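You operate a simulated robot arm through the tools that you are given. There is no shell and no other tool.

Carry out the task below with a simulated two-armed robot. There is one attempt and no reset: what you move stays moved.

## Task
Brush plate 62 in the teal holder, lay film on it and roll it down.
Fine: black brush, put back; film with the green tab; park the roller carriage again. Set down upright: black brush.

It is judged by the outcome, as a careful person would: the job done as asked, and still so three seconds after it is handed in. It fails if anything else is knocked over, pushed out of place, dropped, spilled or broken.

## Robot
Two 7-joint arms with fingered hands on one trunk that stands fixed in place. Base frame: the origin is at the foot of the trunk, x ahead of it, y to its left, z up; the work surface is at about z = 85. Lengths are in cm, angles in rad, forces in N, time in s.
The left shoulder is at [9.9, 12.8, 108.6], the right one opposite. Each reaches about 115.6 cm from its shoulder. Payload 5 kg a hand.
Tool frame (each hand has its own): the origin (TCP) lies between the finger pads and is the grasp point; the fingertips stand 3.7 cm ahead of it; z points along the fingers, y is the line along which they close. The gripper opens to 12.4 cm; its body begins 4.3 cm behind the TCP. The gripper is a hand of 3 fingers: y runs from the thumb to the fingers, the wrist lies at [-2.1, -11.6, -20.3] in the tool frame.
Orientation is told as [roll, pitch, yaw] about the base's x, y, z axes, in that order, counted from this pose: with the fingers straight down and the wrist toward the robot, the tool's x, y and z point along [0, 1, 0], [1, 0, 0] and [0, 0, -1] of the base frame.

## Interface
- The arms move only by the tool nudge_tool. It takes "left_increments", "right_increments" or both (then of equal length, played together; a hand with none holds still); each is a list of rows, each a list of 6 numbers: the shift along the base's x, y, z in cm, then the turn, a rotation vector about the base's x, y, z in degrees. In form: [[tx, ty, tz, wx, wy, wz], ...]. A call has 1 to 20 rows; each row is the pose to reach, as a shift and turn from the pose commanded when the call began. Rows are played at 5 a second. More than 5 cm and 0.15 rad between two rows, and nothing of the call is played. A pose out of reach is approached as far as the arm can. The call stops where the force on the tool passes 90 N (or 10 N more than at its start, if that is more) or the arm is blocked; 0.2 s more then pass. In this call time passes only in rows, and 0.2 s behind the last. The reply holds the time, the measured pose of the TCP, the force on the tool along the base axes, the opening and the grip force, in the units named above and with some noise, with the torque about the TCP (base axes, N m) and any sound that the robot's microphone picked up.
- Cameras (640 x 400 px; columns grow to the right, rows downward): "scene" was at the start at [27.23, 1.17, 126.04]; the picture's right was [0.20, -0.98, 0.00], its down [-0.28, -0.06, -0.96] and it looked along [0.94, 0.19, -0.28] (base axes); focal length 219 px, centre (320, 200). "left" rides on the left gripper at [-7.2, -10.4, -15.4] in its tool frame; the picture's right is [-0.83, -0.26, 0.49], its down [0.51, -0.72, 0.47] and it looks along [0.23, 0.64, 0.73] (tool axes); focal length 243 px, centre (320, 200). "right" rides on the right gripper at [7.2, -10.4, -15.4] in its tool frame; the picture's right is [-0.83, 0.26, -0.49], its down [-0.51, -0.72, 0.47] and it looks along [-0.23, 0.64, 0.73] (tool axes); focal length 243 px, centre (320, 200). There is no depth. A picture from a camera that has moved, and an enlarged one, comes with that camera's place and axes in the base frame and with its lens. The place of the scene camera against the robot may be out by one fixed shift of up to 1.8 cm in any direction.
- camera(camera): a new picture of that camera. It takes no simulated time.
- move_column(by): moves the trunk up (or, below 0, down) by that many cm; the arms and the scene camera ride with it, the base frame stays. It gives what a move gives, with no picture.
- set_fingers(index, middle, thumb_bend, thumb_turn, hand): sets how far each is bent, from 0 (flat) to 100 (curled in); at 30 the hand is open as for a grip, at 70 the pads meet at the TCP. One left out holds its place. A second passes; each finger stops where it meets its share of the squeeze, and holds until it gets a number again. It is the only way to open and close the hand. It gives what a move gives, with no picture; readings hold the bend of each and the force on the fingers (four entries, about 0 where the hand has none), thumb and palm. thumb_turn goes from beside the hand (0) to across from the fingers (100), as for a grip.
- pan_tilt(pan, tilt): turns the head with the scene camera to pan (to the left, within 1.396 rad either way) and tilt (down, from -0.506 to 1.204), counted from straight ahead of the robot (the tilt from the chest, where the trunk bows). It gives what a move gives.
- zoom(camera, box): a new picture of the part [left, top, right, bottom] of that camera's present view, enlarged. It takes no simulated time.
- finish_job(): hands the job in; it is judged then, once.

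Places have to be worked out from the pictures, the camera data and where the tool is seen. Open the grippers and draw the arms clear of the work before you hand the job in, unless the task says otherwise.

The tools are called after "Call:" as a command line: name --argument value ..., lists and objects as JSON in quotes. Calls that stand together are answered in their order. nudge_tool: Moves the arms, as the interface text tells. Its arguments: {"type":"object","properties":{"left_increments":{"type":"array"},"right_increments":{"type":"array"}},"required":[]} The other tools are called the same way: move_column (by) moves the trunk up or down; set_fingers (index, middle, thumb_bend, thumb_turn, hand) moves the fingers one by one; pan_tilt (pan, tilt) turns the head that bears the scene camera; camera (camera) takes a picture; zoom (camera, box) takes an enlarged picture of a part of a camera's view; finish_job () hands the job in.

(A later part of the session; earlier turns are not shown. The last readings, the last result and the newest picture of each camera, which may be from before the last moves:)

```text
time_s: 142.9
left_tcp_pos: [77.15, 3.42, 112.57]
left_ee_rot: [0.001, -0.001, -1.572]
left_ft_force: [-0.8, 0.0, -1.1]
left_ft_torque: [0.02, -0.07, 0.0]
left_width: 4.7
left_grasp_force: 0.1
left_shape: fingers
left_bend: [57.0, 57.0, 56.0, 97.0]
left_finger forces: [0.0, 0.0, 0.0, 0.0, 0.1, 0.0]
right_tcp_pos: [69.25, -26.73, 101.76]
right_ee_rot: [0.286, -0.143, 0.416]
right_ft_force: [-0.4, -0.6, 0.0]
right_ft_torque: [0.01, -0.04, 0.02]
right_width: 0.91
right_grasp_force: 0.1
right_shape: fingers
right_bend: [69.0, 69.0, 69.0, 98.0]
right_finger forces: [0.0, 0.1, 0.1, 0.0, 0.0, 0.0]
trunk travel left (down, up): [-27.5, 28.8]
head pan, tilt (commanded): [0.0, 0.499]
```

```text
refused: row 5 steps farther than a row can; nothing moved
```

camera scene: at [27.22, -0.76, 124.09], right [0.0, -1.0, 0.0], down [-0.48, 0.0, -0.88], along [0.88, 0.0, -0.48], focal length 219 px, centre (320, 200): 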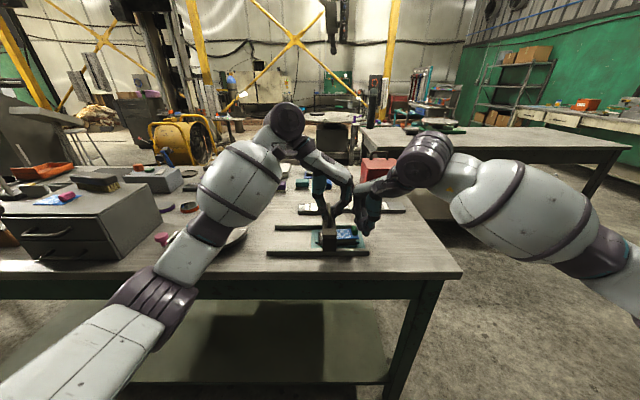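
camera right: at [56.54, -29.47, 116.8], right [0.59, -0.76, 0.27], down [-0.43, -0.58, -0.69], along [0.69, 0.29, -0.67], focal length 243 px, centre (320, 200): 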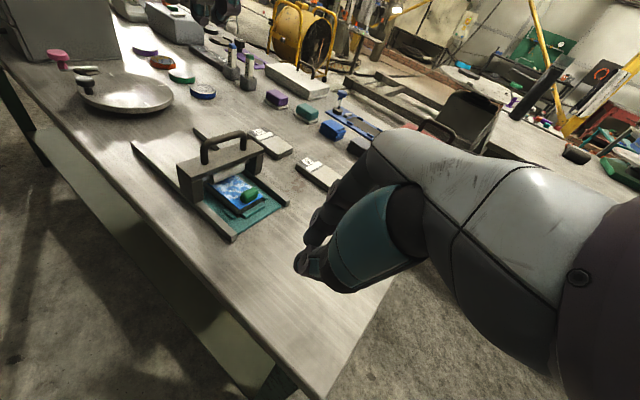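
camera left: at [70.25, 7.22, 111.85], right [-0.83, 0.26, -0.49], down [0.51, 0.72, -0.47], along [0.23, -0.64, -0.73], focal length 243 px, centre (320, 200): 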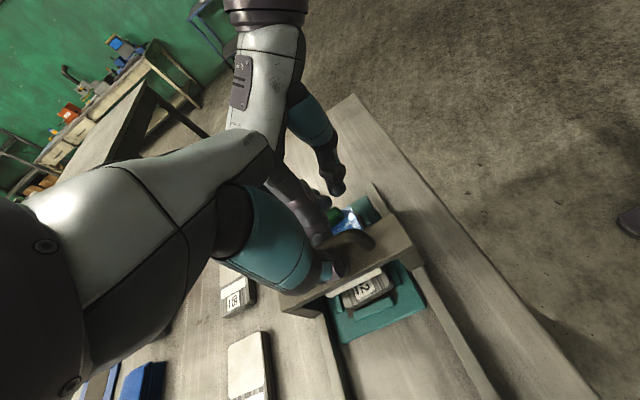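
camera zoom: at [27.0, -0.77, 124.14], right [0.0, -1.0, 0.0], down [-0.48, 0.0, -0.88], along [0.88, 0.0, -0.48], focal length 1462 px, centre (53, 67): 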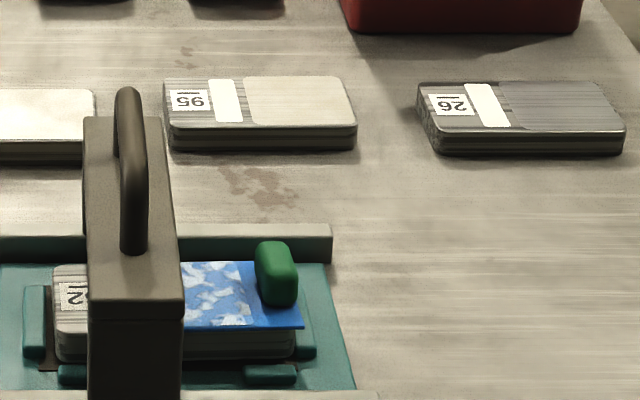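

Row 5 was a hair too long; I resend with smaller steps.

Call:
nudge_tool --left_increments '[[0.1, -3.3, 0, 0, 0, 0], [0.2, -6.65, -2, 0, 0, 0], [0.2, -6.65, -6, 0, 0, 0], [0.2, -6.65, -10, 0, 0, 0], [0.2, -6.65, -13.5, 0, 0, 0], [0.2, -6.65, -16.1, 0, 0, 0]]'

Call:
set_fingers --hand "left" --index 72 --middle 72 --thumb_bend 72

Call:
zoom --camera "scene" --box '[310, 180, 400, 255]'

Call:
zoom --camera "right" --box '[150, 110, 310, 250]'

```text
time_s: 144.3
left_tcp_pos: [77.56, -3.03, 96.36]
left_ee_rot: [0.0, 0.0, -1.569]
left_ft_force: [-0.3, 0.0, -0.3]
left_ft_torque: [-0.05, 0.01, 0.02]
left_width: 4.72
left_grasp_force: 0.0
left_shape: fingers
left_bend: [57.0, 57.0, 56.0, 97.0]
left_finger forces: [0.0, 0.1, 0.0, 0.1, 0.1, 0.1]
right_tcp_pos: [69.53, -26.65, 101.55]
right_ee_rot: [0.286, -0.142, 0.416]
right_ft_force: [-0.5, 0.4, 0.1]
right_ft_torque: [-0.01, -0.03, -0.03]
right_width: 0.91
right_grasp_force: 0.0
right_shape: fingers
right_bend: [69.0, 69.0, 69.0, 98.0]
right_finger forces: [0.0, 0.0, 0.1, 0.1, 0.1, 0.0]
trunk travel left (down, up): [-27.5, 28.8]
head pan, tilt (commanded): [0.0, 0.499]
```

```text
time_s: 145.3
left_tcp_pos: [77.61, -3.07, 96.33]
left_ee_rot: [0.0, -0.001, -1.571]
left_ft_force: [-1.3, -1.4, -2.2]
left_ft_torque: [0.02, 0.03, -0.01]
left_width: 0.22
left_grasp_force: 0.3
left_shape: fingers
left_bend: [72.0, 72.0, 71.0, 97.0]
left_finger forces: [0.0, 1.3, 0.0, 0.1, 0.0, 0.0]
right_tcp_pos: [69.45, -26.72, 101.53]
right_ee_rot: [0.287, -0.141, 0.417]
right_ft_force: [0.7, -0.4, -0.4]
right_ft_torque: [-0.01, 0.01, 0.0]
right_width: 0.91
right_grasp_force: 0.1
right_shape: fingers
right_bend: [69.0, 69.0, 69.0, 98.0]
right_finger forces: [0.0, 0.0, 0.0, 0.0, 0.0, 0.0]
trunk travel left (down, up): [-27.5, 28.8]
head pan, tilt (commanded): [0.0, 0.499]
```

```text
5.33 times, centred on (355, 218) of scene
camera zoom: at [27.19, -0.73, 124.09], right [0.0, -1.0, 0.0], down [-0.48, 0.0, -0.88], along [0.88, 0.0, -0.48], focal length 1169 px, centre (133, 107)
```

zoom: 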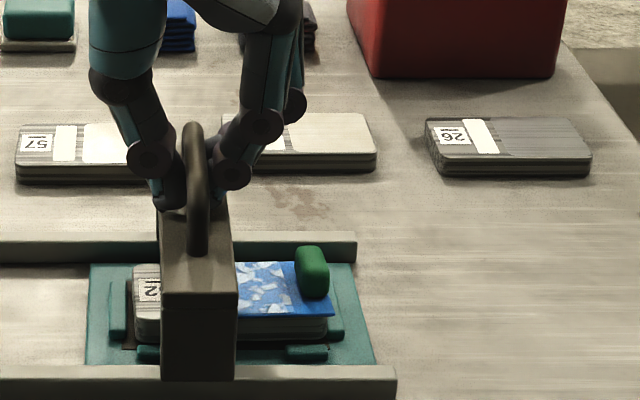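

```text
2.86 times, centred on (230, 180) of right
camera zoom: at [56.74, -29.44, 116.73], right [0.58, -0.76, 0.27], down [-0.43, -0.58, -0.69], along [0.69, 0.29, -0.67], focal length 693 px, centre (577, 257)
```

zoom: 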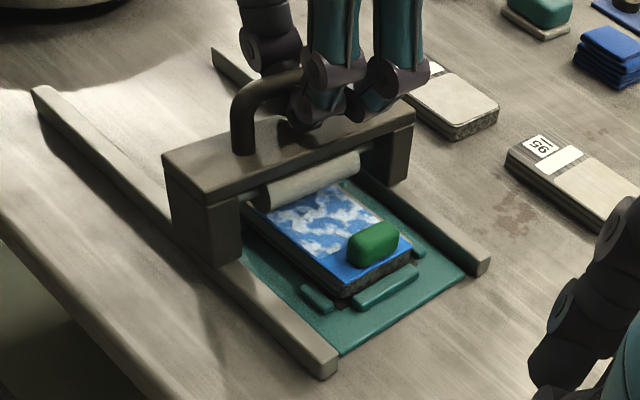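

Handle caged, film aligned. Now I roll forward slowly 2 cm and check the film.

Call:
nudge_tool --left_increments '[[0, -0.3, 0, 0, 0, 0], [0, -0.6, 0, 0, 0, 0], [0, -0.9, 0, 0, 0, 0], [0, -1.2, 0, 0, 0, 0], [0, -1.5, 0, 0, 0, 0], [0, -1.8, 0, 0, 0, 0]]'

Call:
zoom --camera "scene" --box '[310, 180, 400, 255]'

Call:
zoom --camera "right" --box '[150, 110, 310, 250]'

Call:
zoom --camera "left" --box '[260, 150, 440, 330]'

```text
time_s: 146.7
left_tcp_pos: [77.56, -4.88, 96.41]
left_ee_rot: [0.002, 0.001, -1.572]
left_ft_force: [-0.4, 2.9, -0.4]
left_ft_torque: [0.03, 0.02, -0.01]
left_width: 0.31
left_grasp_force: 1.8
left_shape: fingers
left_bend: [72.0, 72.0, 71.0, 97.0]
left_finger forces: [0.1, 0.2, 0.0, 0.0, 4.3, 0.0]
right_tcp_pos: [69.4, -26.69, 101.68]
right_ee_rot: [0.286, -0.141, 0.416]
right_ft_force: [-0.8, 0.5, -0.3]
right_ft_torque: [0.0, 0.0, 0.0]
right_width: 0.92
right_grasp_force: 0.0
right_shape: fingers
right_bend: [69.0, 69.0, 69.0, 98.0]
right_finger forces: [0.1, 0.1, 0.1, 0.0, 0.1, 0.0]
trunk travel left (down, up): [-27.5, 28.8]
head pan, tilt (commanded): [0.0, 0.499]
```

```text
5.33 times, centred on (355, 218) of scene
camera zoom: at [27.19, -0.69, 124.09], right [0.0, -1.0, 0.0], down [-0.48, 0.0, -0.88], along [0.88, 0.0, -0.48], focal length 1169 px, centre (133, 107)
```

zoom: 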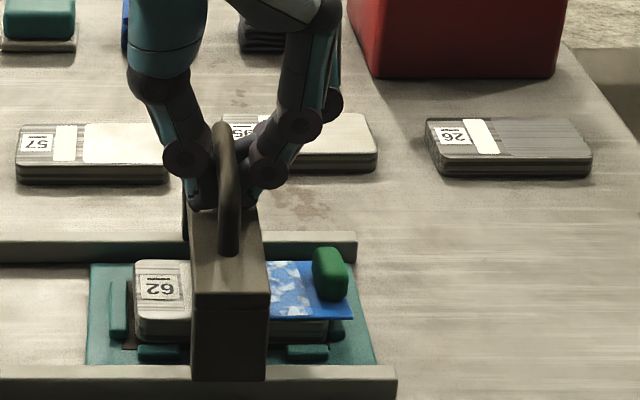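

```text
2.86 times, centred on (230, 180) of right
camera zoom: at [56.75, -29.41, 116.74], right [0.58, -0.76, 0.27], down [-0.43, -0.58, -0.69], along [0.69, 0.29, -0.67], focal length 693 px, centre (577, 257)
```

zoom: 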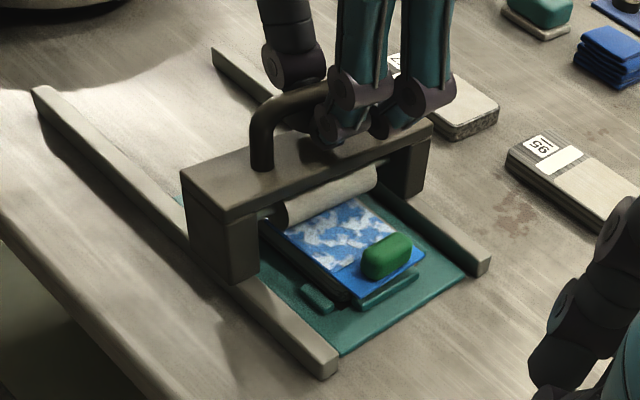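

```text
2.22 times, centred on (350, 240) of left
camera zoom: at [70.43, 5.6, 111.75], right [-0.83, 0.26, -0.49], down [0.51, 0.72, -0.47], along [0.23, -0.64, -0.73], focal length 539 px, centre (253, 111)
```

zoom: 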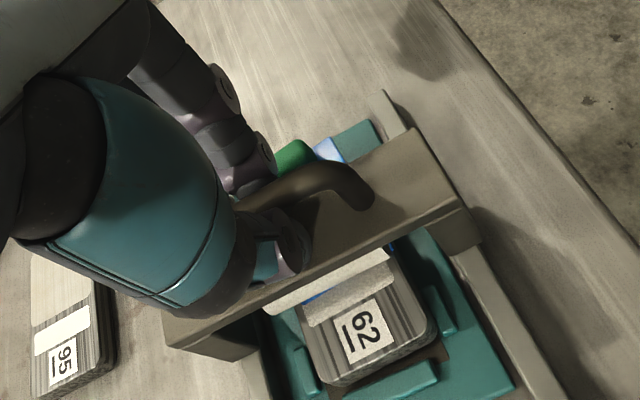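

The film shifted ~1 cm along with the roller. I zoom in on the roller from the left camera's side to see whether it is on the film.

Call:
zoom --camera "left" --box '[340, 230, 420, 300]'

Call:
zoom --camera "right" --box '[200, 160, 270, 220]'

Call:
zoom --camera "scene" --box '[340, 215, 390, 250]'

```text
5.71 times, centred on (380, 265) of left
camera zoom: at [70.43, 5.6, 111.75], right [-0.83, 0.26, -0.49], down [0.51, 0.72, -0.47], along [0.23, -0.64, -0.73], focal length 1386 px, centre (-23, -171)
```

zoom: 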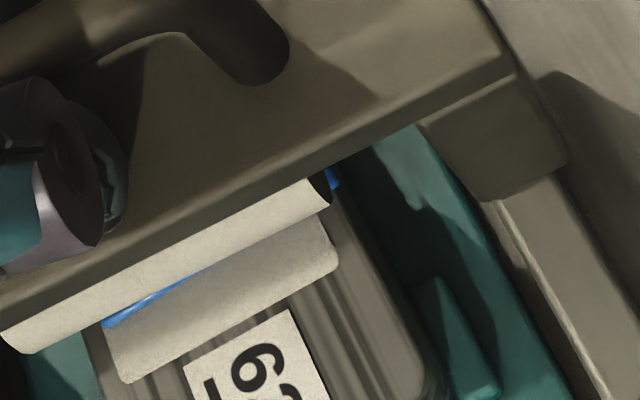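

```text
6.67 times, centred on (235, 190) of right
camera zoom: at [56.75, -29.41, 116.74], right [0.58, -0.76, 0.27], down [-0.43, -0.58, -0.69], along [0.69, 0.29, -0.67], focal length 1618 px, centre (887, 267)
```

zoom: 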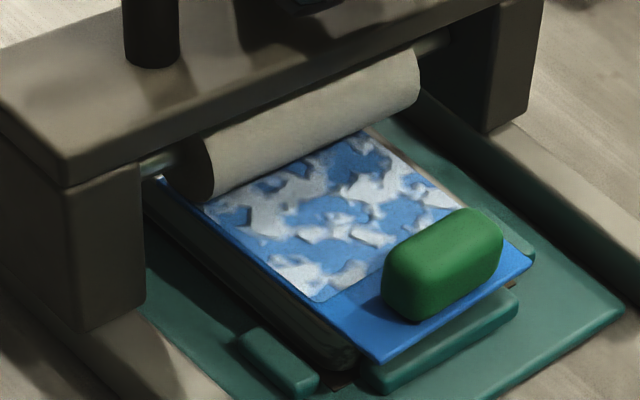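

```text
11.43 times, centred on (365, 232) of scene
camera zoom: at [27.19, -0.69, 124.09], right [0.0, -1.0, 0.0], down [-0.48, 0.0, -0.88], along [0.88, 0.0, -0.48], focal length 2506 px, centre (-194, -171)
```

zoom: 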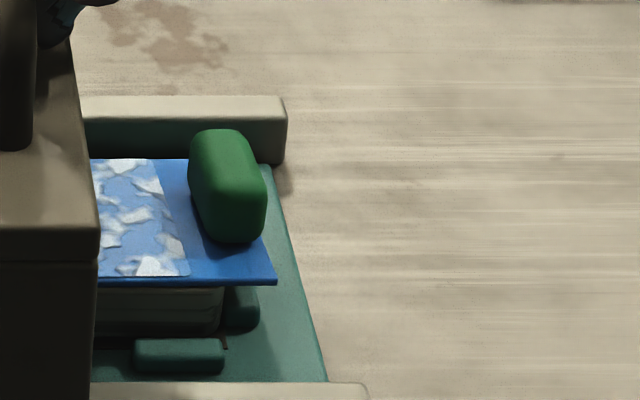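

The roller is now truly on the film (blue shows on both sides of it), though the film overhangs ~1.2 cm at the far end. I roll another 0.8 cm to see whether the film now stays put.

Call:
nudge_tool --left_increments '[[0, -0.2, 0, 0, 0, 0], [0, -0.4, 0, 0, 0, 0], [0, -0.6, 0, 0, 0, 0], [0, -0.8, 0, 0, 0, 0]]'

Call:
zoom --camera "scene" --box '[310, 180, 400, 255]'

Call:
zoom --camera "left" --box '[340, 220, 440, 310]'

Call:
zoom --camera "right" --box '[190, 150, 280, 225]'

```text
time_s: 147.7
left_tcp_pos: [77.6, -5.71, 96.34]
left_ee_rot: [-0.001, 0.001, -1.571]
left_ft_force: [-0.3, 1.8, -0.4]
left_ft_torque: [0.05, 0.05, -0.04]
left_width: 0.28
left_grasp_force: 2.1
left_shape: fingers
left_bend: [72.0, 72.0, 71.0, 97.0]
left_finger forces: [0.0, 0.2, 0.0, 0.0, 4.3, 0.0]
right_tcp_pos: [69.37, -26.72, 101.59]
right_ee_rot: [0.285, -0.142, 0.418]
right_ft_force: [0.2, -0.8, 0.3]
right_ft_torque: [-0.03, 0.0, 0.0]
right_width: 0.94
right_grasp_force: 0.1
right_shape: fingers
right_bend: [69.0, 69.0, 69.0, 98.0]
right_finger forces: [0.0, 0.0, 0.1, 0.0, 0.1, 0.0]
trunk travel left (down, up): [-27.5, 28.8]
head pan, tilt (commanded): [0.0, 0.499]
```

```text
5.33 times, centred on (355, 218) of scene
camera zoom: at [27.18, -0.68, 124.09], right [0.0, -1.0, 0.0], down [-0.48, 0.0, -0.88], along [0.88, 0.0, -0.48], focal length 1169 px, centre (133, 107)
```

zoom: 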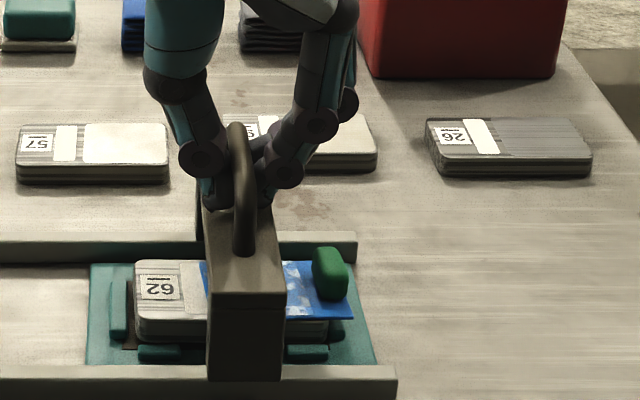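

```text
4.44 times, centred on (390, 265) of left
camera zoom: at [70.45, 4.82, 111.74], right [-0.83, 0.26, -0.49], down [0.51, 0.72, -0.47], along [0.23, -0.64, -0.73], focal length 1078 px, centre (9, -89)
```

zoom: 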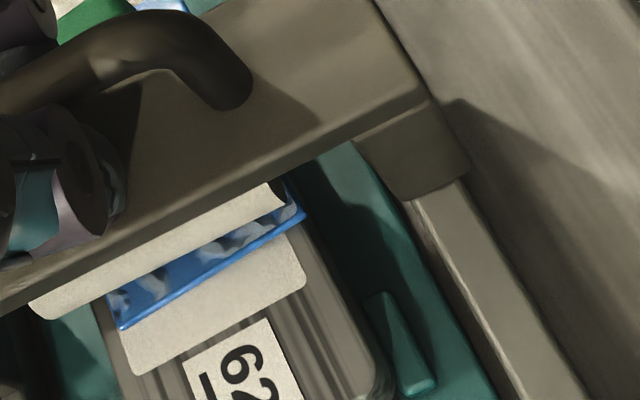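

```text
5.33 times, centred on (235, 188) of right
camera zoom: at [56.73, -29.4, 116.75], right [0.58, -0.76, 0.27], down [-0.43, -0.58, -0.69], along [0.69, 0.29, -0.67], focal length 1294 px, centre (773, 267)
```

zoom: 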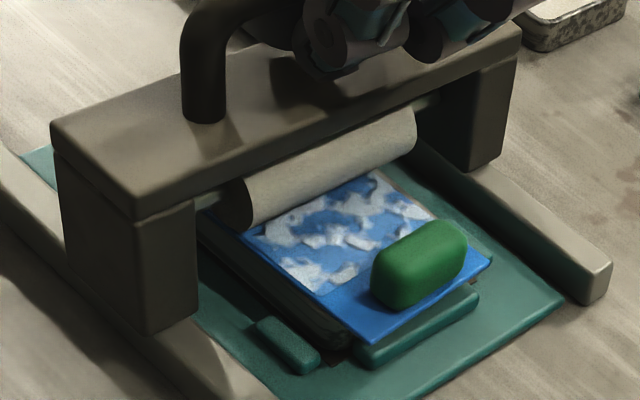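

Now it rolls properly: the film stays put and emerges behind the roller. Its patterned part lies over the plate's face with the tab just off the far end – a fine position – so I keep rolling toward the tab.

Call:
nudge_tool --left_increments '[[0, -0.3, 0, 0, 0, 0], [0, -0.6, 0, 0, 0, 0], [0, -0.9, 0, 0, 0, 0], [0, -1.2, 0, 0, 0, 0], [0, -1.5, 0, 0, 0, 0], [0, -1.8, 0, 0, 0, 0]]'

Call:
zoom --camera "scene" --box '[310, 180, 400, 255]'

Call:
zoom --camera "right" --box '[190, 150, 280, 225]'

```text
time_s: 149.1
left_tcp_pos: [77.66, -7.54, 96.36]
left_ee_rot: [0.001, 0.0, -1.572]
left_ft_force: [-0.3, 4.0, 0.0]
left_ft_torque: [0.04, -0.04, -0.03]
left_width: 0.3
left_grasp_force: 2.1
left_shape: fingers
left_bend: [72.0, 72.0, 71.0, 97.0]
left_finger forces: [0.0, 0.2, 0.1, 0.1, 4.4, 0.0]
right_tcp_pos: [69.41, -26.68, 101.7]
right_ee_rot: [0.286, -0.141, 0.418]
right_ft_force: [0.0, 0.0, 0.7]
right_ft_torque: [0.04, -0.02, 0.02]
right_width: 0.95
right_grasp_force: 0.1
right_shape: fingers
right_bend: [69.0, 69.0, 69.0, 98.0]
right_finger forces: [0.0, 0.0, 0.0, 0.1, 0.0, 0.0]
trunk travel left (down, up): [-27.5, 28.8]
head pan, tilt (commanded): [0.0, 0.499]
```

```text
5.33 times, centred on (355, 218) of scene
camera zoom: at [27.19, -0.69, 124.09], right [0.0, -1.0, 0.0], down [-0.48, 0.0, -0.88], along [0.88, 0.0, -0.48], focal length 1169 px, centre (133, 107)
```

zoom: 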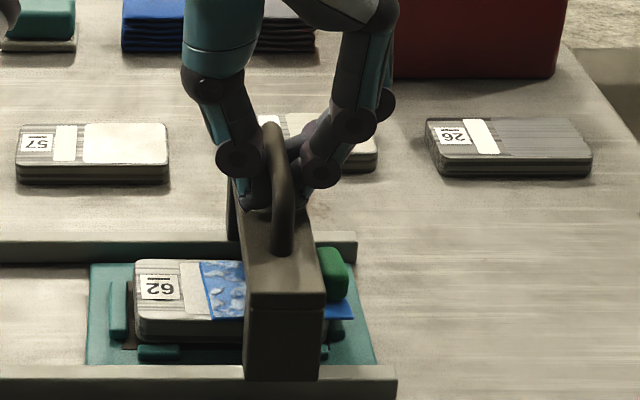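

```text
5.33 times, centred on (235, 188) of right
camera zoom: at [56.74, -29.4, 116.74], right [0.59, -0.76, 0.27], down [-0.43, -0.58, -0.69], along [0.68, 0.29, -0.67], focal length 1294 px, centre (773, 267)
```

zoom: 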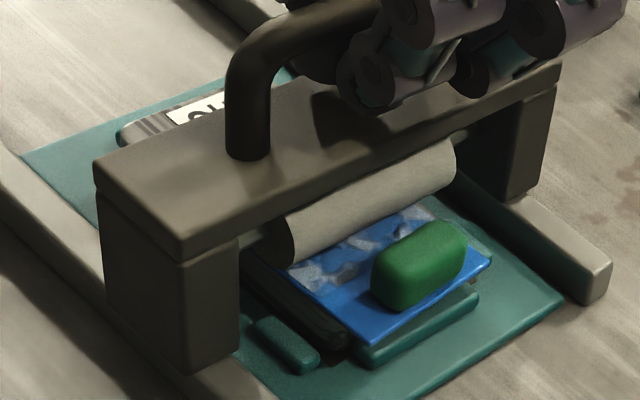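

Rolling smoothly, film unmoved. I continue the last bit until the roller comes up to the tab.

Call:
nudge_tool --left_increments '[[0, -0.2, 0, 0, 0, 0], [0, -0.4, 0, 0, 0, 0], [0, -0.6, 0, 0, 0, 0], [0, -0.8, 0, 0, 0, 0]]'

Call:
zoom --camera "scene" --box '[310, 180, 400, 255]'

Call:
zoom --camera "right" --box '[190, 150, 280, 225]'

Call:
zoom --camera "left" --box '[320, 200, 460, 330]'

```text
time_s: 150.1
left_tcp_pos: [77.61, -8.38, 96.49]
left_ee_rot: [0.0, 0.001, -1.571]
left_ft_force: [-0.3, 1.8, -0.8]
left_ft_torque: [0.02, -0.02, -0.08]
left_width: 0.3
left_grasp_force: 2.6
left_shape: fingers
left_bend: [72.0, 72.0, 71.0, 97.0]
left_finger forces: [0.0, 0.2, 0.0, 0.0, 4.5, 0.0]
right_tcp_pos: [69.37, -26.58, 101.56]
right_ee_rot: [0.287, -0.141, 0.417]
right_ft_force: [0.0, 0.6, 0.5]
right_ft_torque: [0.04, 0.0, -0.01]
right_width: 0.93
right_grasp_force: 0.0
right_shape: fingers
right_bend: [69.0, 69.0, 69.0, 98.0]
right_finger forces: [0.1, 0.0, 0.0, 0.0, 0.0, 0.0]
trunk travel left (down, up): [-27.5, 28.8]
head pan, tilt (commanded): [0.0, 0.499]
```

```text
5.33 times, centred on (355, 218) of scene
camera zoom: at [27.19, -0.69, 124.09], right [0.0, -1.0, 0.0], down [-0.48, 0.0, -0.88], along [0.88, 0.0, -0.48], focal length 1169 px, centre (133, 107)
```

zoom: 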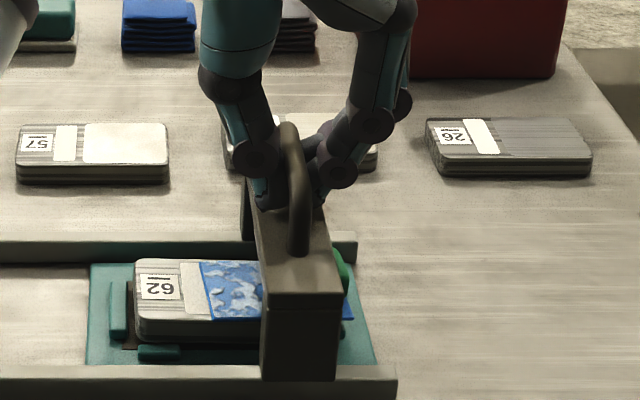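

```text
5.33 times, centred on (235, 188) of right
camera zoom: at [56.75, -29.4, 116.74], right [0.59, -0.76, 0.27], down [-0.43, -0.58, -0.69], along [0.69, 0.29, -0.67], focal length 1294 px, centre (773, 267)
```

zoom: 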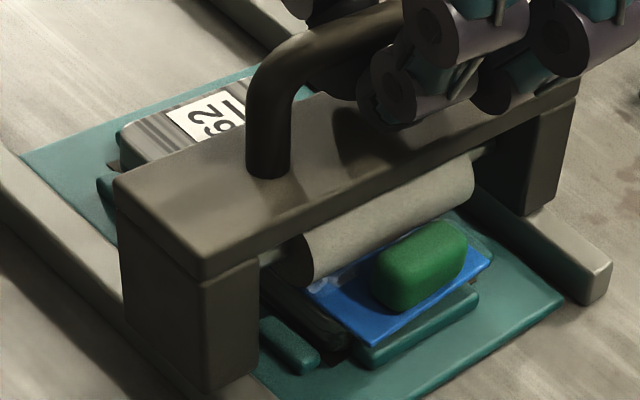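

```text
3.08 times, centred on (390, 265) of left
camera zoom: at [70.44, 2.18, 111.75], right [-0.83, 0.26, -0.49], down [0.51, 0.72, -0.47], along [0.23, -0.64, -0.73], focal length 746 px, centre (105, 0)
```

zoom: 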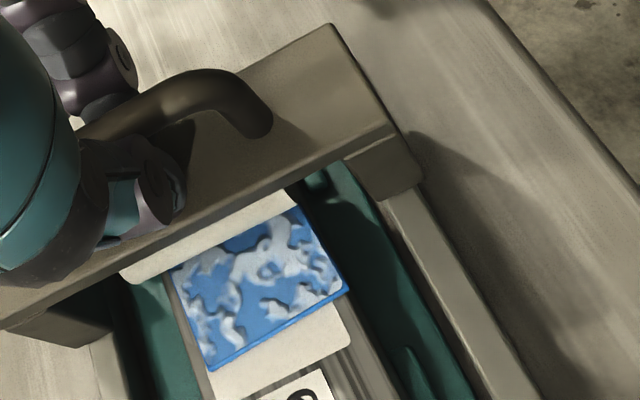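

The last of the patterned part is almost under the roller. I go a final 0.5 cm, watching the force at the tab.

Call:
nudge_tool --left_increments '[[0, -0.15, 0, 0, 0, 0], [0, -0.3, 0, 0, 0, 0], [0, -0.45, 0, 0, 0, 0]]'

Call:
zoom --camera "right" --box '[190, 150, 280, 225]'

Call:
zoom --camera "left" --box '[320, 200, 460, 330]'

```text
time_s: 150.9
left_tcp_pos: [77.66, -8.67, 96.38]
left_ee_rot: [-0.002, 0.0, -1.571]
left_ft_force: [0.6, 8.6, 0.7]
left_ft_torque: [0.11, 0.04, -0.05]
left_width: 0.46
left_grasp_force: 3.5
left_shape: fingers
left_bend: [72.0, 72.0, 69.0, 97.0]
left_finger forces: [0.0, 0.1, 0.1, 0.0, 7.9, 0.0]
right_tcp_pos: [69.41, -26.57, 101.58]
right_ee_rot: [0.287, -0.141, 0.417]
right_ft_force: [-0.3, 0.1, 0.9]
right_ft_torque: [-0.02, -0.02, -0.04]
right_width: 0.93
right_grasp_force: 0.1
right_shape: fingers
right_bend: [69.0, 69.0, 69.0, 98.0]
right_finger forces: [0.0, 0.0, 0.0, 0.0, 0.0, 0.0]
trunk travel left (down, up): [-27.5, 28.8]
head pan, tilt (commanded): [0.0, 0.499]
```

```text
5.33 times, centred on (235, 188) of right
camera zoom: at [56.73, -29.33, 116.77], right [0.58, -0.76, 0.27], down [-0.43, -0.58, -0.69], along [0.69, 0.29, -0.67], focal length 1294 px, centre (773, 267)
```

zoom: 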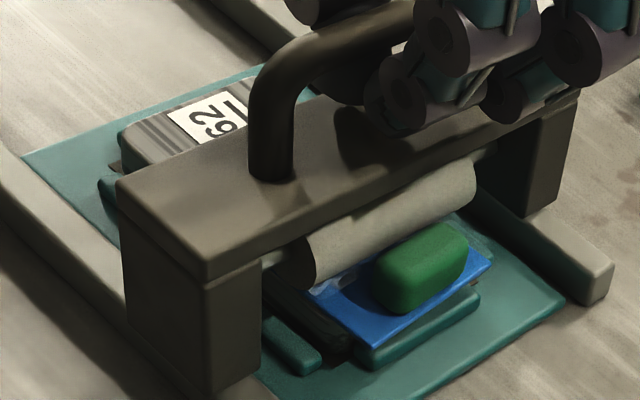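

```text
3.08 times, centred on (390, 265) of left
camera zoom: at [70.41, 1.8, 111.75], right [-0.83, 0.26, -0.49], down [0.51, 0.72, -0.47], along [0.23, -0.64, -0.73], focal length 746 px, centre (105, 0)
```

zoom: 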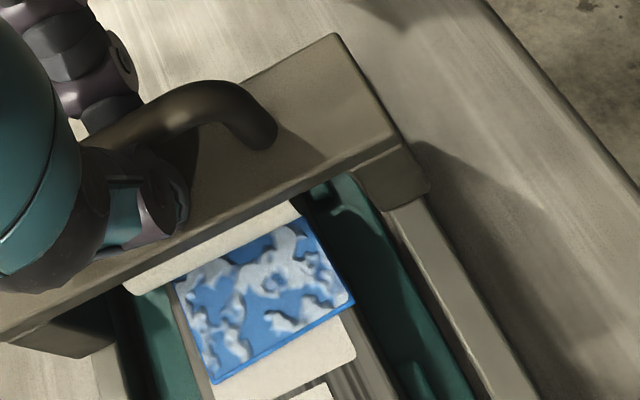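

The roller has come up against the tab (8.6 N), so the film is rolled over its whole reachable length. I roll back slowly and watch that the film stays.

Call:
nudge_tool --left_increments '[[0, 0.4, 0, 0, 0, 0], [0, 0.8, 0, 0, 0, 0], [0, 1.2, 0, 0, 0, 0], [0, 1.6, 0, 0, 0, 0], [0, 2, 0, 0, 0, 0], [0, 2.4, 0, 0, 0, 0], [0, 2.8, 0, 0, 0, 0]]'

Call:
zoom --camera "scene" --box '[310, 180, 400, 255]'

Call:
zoom --camera "right" --box '[180, 140, 280, 225]'

Call:
zoom --camera "left" --box '[320, 200, 460, 330]'

```text
time_s: 152.5
left_tcp_pos: [77.53, -5.93, 96.29]
left_ee_rot: [0.001, -0.001, -1.573]
left_ft_force: [-1.1, -4.0, -0.4]
left_ft_torque: [-0.07, 0.0, -0.02]
left_width: 0.26
left_grasp_force: 0.9
left_shape: fingers
left_bend: [72.0, 72.0, 71.0, 97.0]
left_finger forces: [0.1, 1.7, 0.0, 0.0, 0.0, 0.0]
right_tcp_pos: [69.38, -26.73, 101.61]
right_ee_rot: [0.288, -0.141, 0.417]
right_ft_force: [0.1, 0.0, 0.0]
right_ft_torque: [-0.01, 0.02, 0.01]
right_width: 0.94
right_grasp_force: 0.1
right_shape: fingers
right_bend: [69.0, 69.0, 69.0, 98.0]
right_finger forces: [0.0, 0.0, 0.0, 0.0, 0.1, 0.0]
trunk travel left (down, up): [-27.5, 28.8]
head pan, tilt (commanded): [0.0, 0.499]
```

```text
5.33 times, centred on (355, 218) of scene
camera zoom: at [27.18, -0.75, 124.09], right [0.0, -1.0, 0.0], down [-0.48, 0.0, -0.88], along [0.88, 0.0, -0.48], focal length 1169 px, centre (133, 107)
```

zoom: 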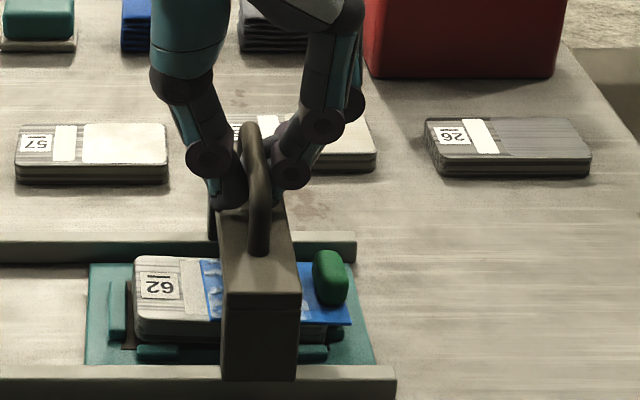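

```text
4.71 times, centred on (230, 182) of right
camera zoom: at [56.73, -29.46, 116.73], right [0.58, -0.76, 0.27], down [-0.43, -0.58, -0.69], along [0.69, 0.29, -0.67], focal length 1142 px, centre (744, 282)
```

zoom: 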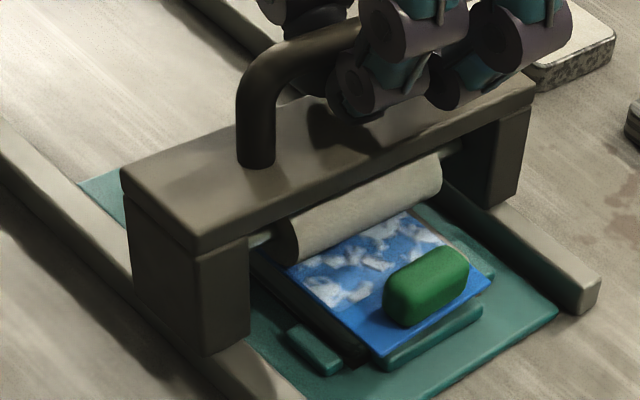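

```text
3.08 times, centred on (390, 265) of left
camera zoom: at [70.44, 4.51, 111.73], right [-0.83, 0.26, -0.49], down [0.51, 0.72, -0.47], along [0.23, -0.64, -0.73], focal length 746 px, centre (105, 0)
```

zoom: 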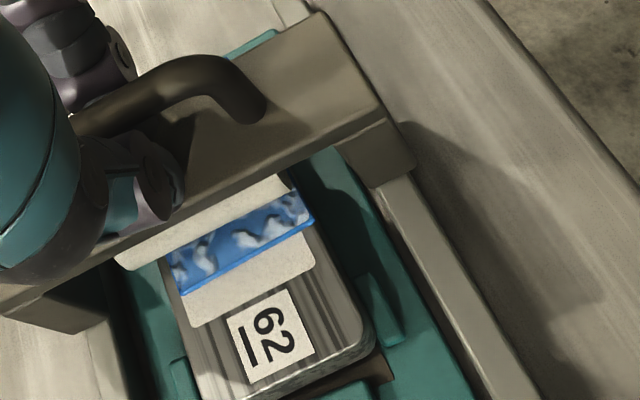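

The film stays in place. While the roller is on it, I roll forward to the tab and back twice more to press the film down well.

Call:
nudge_tool --left_increments '[[0, -0.5, 0, 0, 0, 0], [0, -1, 0, 0, 0, 0], [0, -1.5, 0, 0, 0, 0], [0, -2, 0, 0, 0, 0], [0, -2.4, 0, 0, 0, 0], [0, -2.7, 0, 0, 0, 0], [0, -2.9, 0, 0, 0, 0], [0, -2.5, 0, 0, 0, 0], [0, -2, 0, 0, 0, 0], [0, -1.4, 0, 0, 0, 0], [0, -0.8, 0, 0, 0, 0], [0, -0.2, 0, 0, 0, 0], [0, 0.4, 0, 0, 0, 0], [0, 0.8, 0, 0, 0, 0]]'

Call:
zoom --camera "right" --box '[180, 140, 280, 225]'

Call:
zoom --camera "scene" --box '[310, 180, 400, 255]'

```text
time_s: 155.5
left_tcp_pos: [77.47, -5.08, 96.35]
left_ee_rot: [0.0, 0.0, -1.57]
left_ft_force: [-0.5, -2.7, -0.8]
left_ft_torque: [-0.08, 0.04, 0.01]
left_width: 0.27
left_grasp_force: 1.5
left_shape: fingers
left_bend: [72.0, 72.0, 71.0, 97.0]
left_finger forces: [0.1, 1.8, 0.1, 0.0, 0.0, 0.0]
right_tcp_pos: [69.4, -26.71, 101.61]
right_ee_rot: [0.288, -0.142, 0.416]
right_ft_force: [0.8, -0.5, -0.3]
right_ft_torque: [-0.01, 0.02, 0.01]
right_width: 0.9
right_grasp_force: 0.0
right_shape: fingers
right_bend: [69.0, 69.0, 69.0, 98.0]
right_finger forces: [0.0, 0.0, 0.1, 0.1, 0.0, 0.0]
trunk travel left (down, up): [-27.5, 28.8]
head pan, tilt (commanded): [0.0, 0.499]
```

```text
4.71 times, centred on (230, 182) of right
camera zoom: at [56.74, -29.46, 116.73], right [0.58, -0.76, 0.27], down [-0.43, -0.58, -0.69], along [0.69, 0.29, -0.67], focal length 1142 px, centre (744, 282)
```

zoom: 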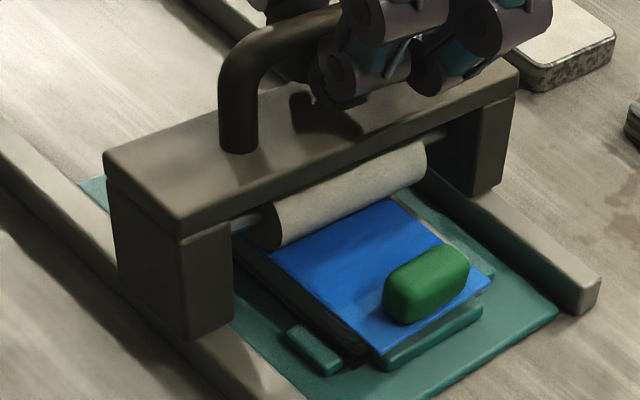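

```text
5.33 times, centred on (355, 218) of scene
camera zoom: at [27.18, -0.75, 124.09], right [0.0, -1.0, 0.0], down [-0.48, 0.0, -0.88], along [0.88, 0.0, -0.48], focal length 1169 px, centre (133, 107)
```

zoom: 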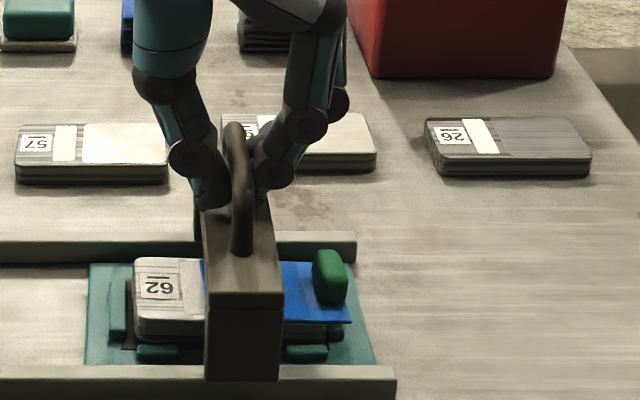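

The blotches are gone – the film now lies smooth blue: rolled down. I roll the carriage back toward its parking place, slowly while on film and plate.

Call:
nudge_tool --left_increments '[[0, 0.35, 0, 0, 0, 0], [0, 0.7, 0, 0, 0, 0], [0, 1.05, 0, 0, 0, 0], [0, 1.4, 0, 0, 0, 0], [0, 1.75, 0, 0, 0, 0], [0, 2.1, 0, 0, 0, 0], [0, 2.5, 0, 0, 0, 0], [0, 2.9, 0, 0, 0, 0], [0, 3.3, 0, 0, 0, 0], [0, 3.7, 0, 0, 0, 0], [0, 4.1, 0, 0, 0, 0], [0, 4.5, 0, 0, 0, 0], [0, 4.9, 0, 0, 0, 0], [0, 5.4, 0, 0, 0, 0], [0, 6, 0, 0, 0, 0]]'

Call:
zoom --camera "scene" --box '[290, 180, 400, 260]'

Call:
zoom --camera "right" --box '[160, 110, 290, 230]'

```text
time_s: 158.7
left_tcp_pos: [77.59, 0.87, 96.34]
left_ee_rot: [0.0, -0.001, -1.571]
left_ft_force: [-0.4, -0.4, -1.5]
left_ft_torque: [-0.02, 0.04, 0.02]
left_width: 0.24
left_grasp_force: 0.7
left_shape: fingers
left_bend: [72.0, 72.0, 71.0, 97.0]
left_finger forces: [0.0, 1.5, 0.0, 0.0, 0.0, 0.0]
right_tcp_pos: [69.45, -26.64, 101.54]
right_ee_rot: [0.286, -0.141, 0.416]
right_ft_force: [-0.3, 0.4, 0.7]
right_ft_torque: [-0.04, 0.0, 0.02]
right_width: 0.93
right_grasp_force: 0.0
right_shape: fingers
right_bend: [69.0, 69.0, 69.0, 98.0]
right_finger forces: [0.1, 0.0, 0.1, 0.0, 0.1, 0.0]
trunk travel left (down, up): [-27.5, 28.8]
head pan, tilt (commanded): [0.0, 0.499]
```

```text
5.00 times, centred on (345, 220) of scene
camera zoom: at [27.19, -0.69, 124.09], right [0.0, -1.0, 0.0], down [-0.48, 0.0, -0.88], along [0.88, 0.0, -0.48], focal length 1096 px, centre (195, 100)
```

zoom: 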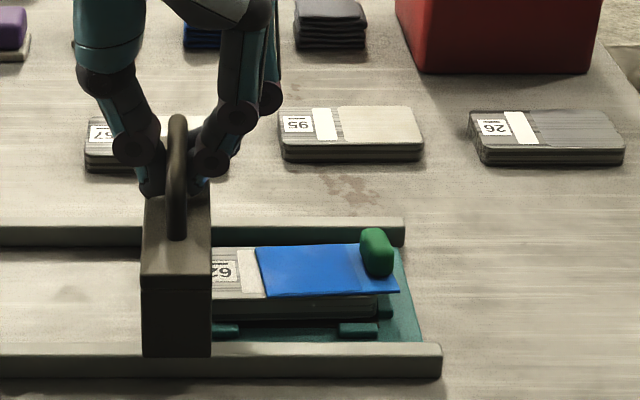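

```text
3.33 times, centred on (225, 170) of right
camera zoom: at [56.74, -29.4, 116.74], right [0.59, -0.76, 0.27], down [-0.43, -0.58, -0.69], along [0.69, 0.29, -0.67], focal length 809 px, centre (637, 300)
```

zoom: 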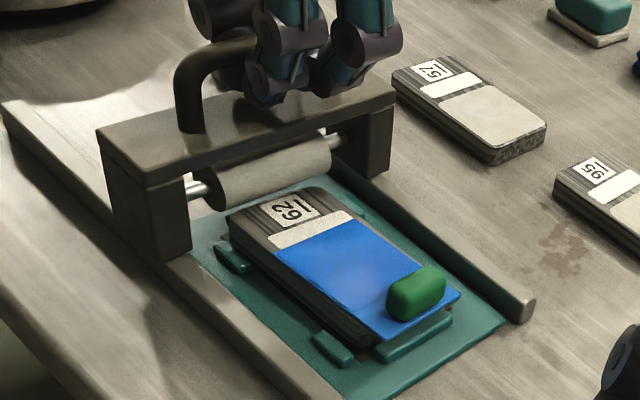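

The film stays smooth and in place, and the roller is off the plate. I take the carriage on to its parked position at y≈10.05.

Call:
nudge_tool --left_increments '[[0, 0.8, 0, 0, 0, 0], [0, 1.6, 0, 0, 0, 0], [0, 2.4, 0, 0, 0, 0], [0, 3.2, 0, 0, 0, 0], [0, 4, 0, 0, 0, 0], [0, 4.8, 0, 0, 0, 0], [0, 5.6, 0, 0, 0, 0], [0, 6.4, 0, 0, 0, 0], [0, 7.2, 0, 0, 0, 0], [0, 8, 0, 0, 0, 0], [0, 8.7, 0, 0, 0, 0], [0, 9.3, 0, 0, 0, 0]]'

Call:
pan_tilt --pan 0.1 --tilt 0.5

Call:
zoom --camera "scene" --box '[220, 140, 420, 260]'

Call:
zoom --camera "right" --box '[100, 80, 300, 240]'

```text
time_s: 161.3
left_tcp_pos: [77.62, 10.2, 96.19]
left_ee_rot: [-0.001, 0.001, -1.571]
left_ft_force: [0.0, -3.3, -1.7]
left_ft_torque: [-0.02, 0.02, 0.0]
left_width: 0.23
left_grasp_force: 0.3
left_shape: fingers
left_bend: [72.0, 72.0, 71.0, 97.0]
left_finger forces: [0.1, 1.9, 0.1, 0.0, 0.0, 0.0]
right_tcp_pos: [69.46, -26.82, 101.6]
right_ee_rot: [0.288, -0.142, 0.417]
right_ft_force: [-1.1, -0.1, 0.4]
right_ft_torque: [0.03, 0.01, 0.0]
right_width: 0.92
right_grasp_force: 0.1
right_shape: fingers
right_bend: [69.0, 69.0, 69.0, 98.0]
right_finger forces: [0.1, 0.0, 0.0, 0.0, 0.0, 0.1]
trunk travel left (down, up): [-27.5, 28.8]
head pan, tilt (commanded): [0.0, 0.499]
```

```text
time_s: 161.9
left_tcp_pos: [77.47, 10.21, 96.42]
left_ee_rot: [-0.001, 0.0, -1.57]
left_ft_force: [-0.1, -2.7, -2.0]
left_ft_torque: [-0.05, 0.0, -0.04]
left_width: 0.28
left_grasp_force: 0.9
left_shape: fingers
left_bend: [72.0, 72.0, 71.0, 97.0]
left_finger forces: [0.0, 1.9, 0.1, 0.0, 0.0, 0.1]
right_tcp_pos: [69.48, -26.68, 101.61]
right_ee_rot: [0.286, -0.14, 0.418]
right_ft_force: [-0.5, -0.3, 0.4]
right_ft_torque: [-0.01, 0.03, 0.0]
right_width: 0.93
right_grasp_force: 0.0
right_shape: fingers
right_bend: [69.0, 69.0, 69.0, 98.0]
right_finger forces: [0.0, 0.1, 0.0, 0.1, 0.0, 0.1]
trunk travel left (down, up): [-27.5, 28.8]
head pan, tilt (commanded): [0.099, 0.499]
```

```text
3.20 times, centred on (320, 200) of scene
camera zoom: at [27.15, 0.15, 124.09], right [0.1, -1.0, 0.0], down [-0.48, -0.05, -0.88], along [0.87, 0.09, -0.48], focal length 702 px, centre (320, 200)
```

zoom: 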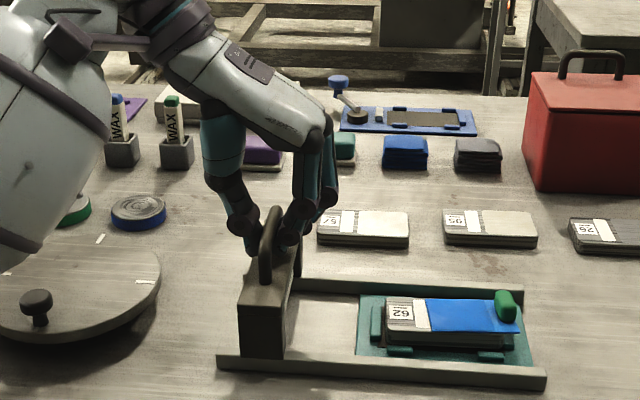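

```text
2.50 times, centred on (200, 160) of right
camera zoom: at [56.74, -29.46, 116.73], right [0.58, -0.76, 0.27], down [-0.43, -0.58, -0.69], along [0.69, 0.29, -0.67], focal length 606 px, centre (620, 300)
```

zoom: 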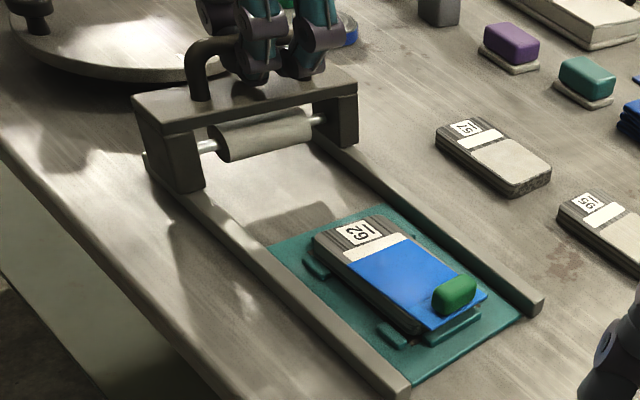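

The carriage's image matches its original parked position exactly. I open the left hand and lift it off the handle.

Call:
set_fingers --hand "left" --index 56 --middle 56 --thumb_bend 55

Call:
nudge_tool --left_increments '[[0, 0, 2, 0, 0, 0], [0, 0, 6, 0, 0, 0], [0, 0, 10.5, 0, 0, 0], [0, 1, 15, 0, 0, 0], [0, 3, 19, 0, 0, 0]]'

Call:
zoom --camera "scene" --box '[220, 140, 420, 260]'

Call:
zoom --camera "scene" --box '[320, 215, 390, 265]'

Call:
zoom --camera "right" --box '[190, 150, 300, 240]'

```text
time_s: 162.9
left_tcp_pos: [77.55, 10.16, 96.41]
left_ee_rot: [0.002, -0.001, -1.57]
left_ft_force: [0.6, -1.1, 0.2]
left_ft_torque: [-0.02, 0.05, -0.03]
left_width: 5.02
left_grasp_force: 0.0
left_shape: fingers
left_bend: [56.0, 56.0, 55.0, 97.0]
left_finger forces: [0.0, 0.0, 0.0, 0.0, 0.0, 0.1]
right_tcp_pos: [69.47, -26.64, 101.58]
right_ee_rot: [0.285, -0.141, 0.418]
right_ft_force: [0.3, -0.4, -0.3]
right_ft_torque: [-0.02, 0.0, -0.02]
right_width: 0.91
right_grasp_force: 0.0
right_shape: fingers
right_bend: [69.0, 69.0, 69.0, 98.0]
right_finger forces: [0.1, 0.1, 0.0, 0.0, 0.0, 0.1]
trunk travel left (down, up): [-27.5, 28.8]
head pan, tilt (commanded): [0.099, 0.499]
```

```text
time_s: 164.2
left_tcp_pos: [77.53, 13.26, 115.39]
left_ee_rot: [0.001, 0.0, -1.573]
left_ft_force: [-1.4, -0.8, 0.1]
left_ft_torque: [-0.03, -0.03, 0.02]
left_width: 5.02
left_grasp_force: 0.1
left_shape: fingers
left_bend: [56.0, 56.0, 55.0, 97.0]
left_finger forces: [0.1, 0.0, 0.1, 0.0, 0.0, 0.1]
right_tcp_pos: [69.34, -26.7, 101.63]
right_ee_rot: [0.286, -0.142, 0.418]
right_ft_force: [0.7, 0.8, 0.1]
right_ft_torque: [-0.03, -0.02, 0.0]
right_width: 0.93
right_grasp_force: 0.1
right_shape: fingers
right_bend: [69.0, 69.0, 69.0, 98.0]
right_finger forces: [0.0, 0.1, 0.0, 0.0, 0.1, 0.1]
trunk travel left (down, up): [-27.5, 28.8]
head pan, tilt (commanded): [0.099, 0.499]
```

```text
3.20 times, centred on (320, 200) of scene
camera zoom: at [27.0, 0.23, 124.13], right [0.1, -1.0, 0.0], down [-0.48, -0.05, -0.88], along [0.87, 0.09, -0.48], focal length 702 px, centre (320, 200)
```

zoom: 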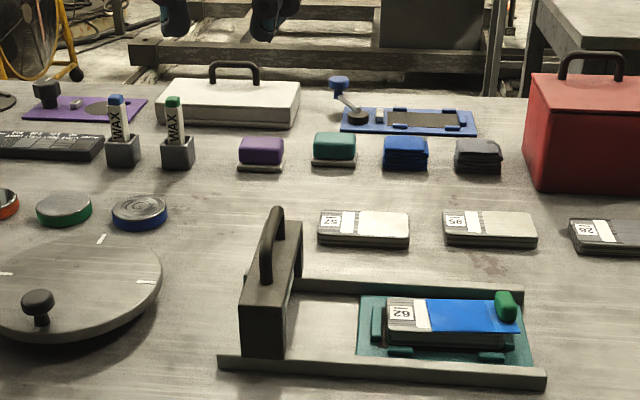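

```text
8.00 times, centred on (355, 240) of scene
camera zoom: at [27.0, 0.23, 124.13], right [0.1, -1.0, 0.0], down [-0.48, -0.05, -0.88], along [0.87, 0.09, -0.48], focal length 1754 px, centre (40, -120)
```

zoom: 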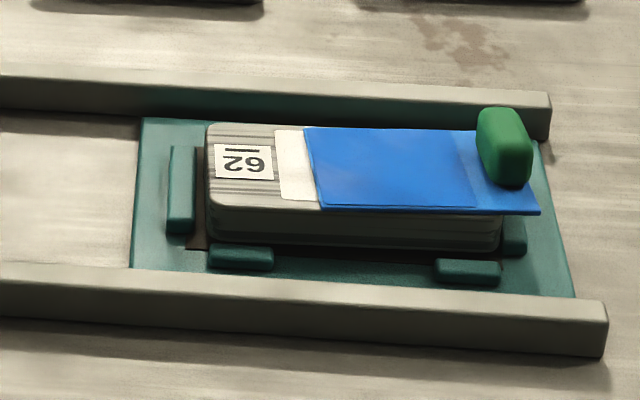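

```text
4.44 times, centred on (245, 195) of right
camera zoom: at [56.59, -29.39, 116.83], right [0.58, -0.76, 0.27], down [-0.43, -0.58, -0.69], along [0.69, 0.29, -0.67], focal length 1078 px, centre (653, 222)
```

zoom: 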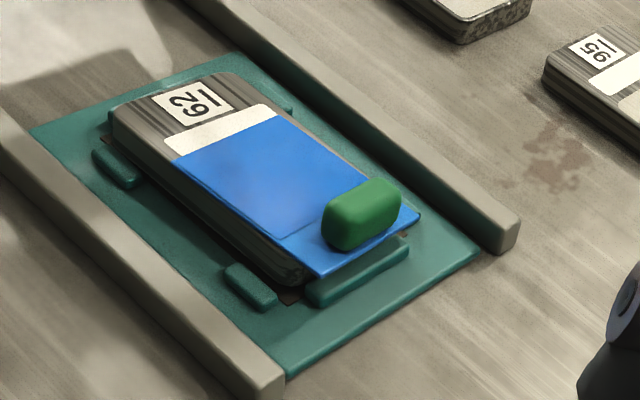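

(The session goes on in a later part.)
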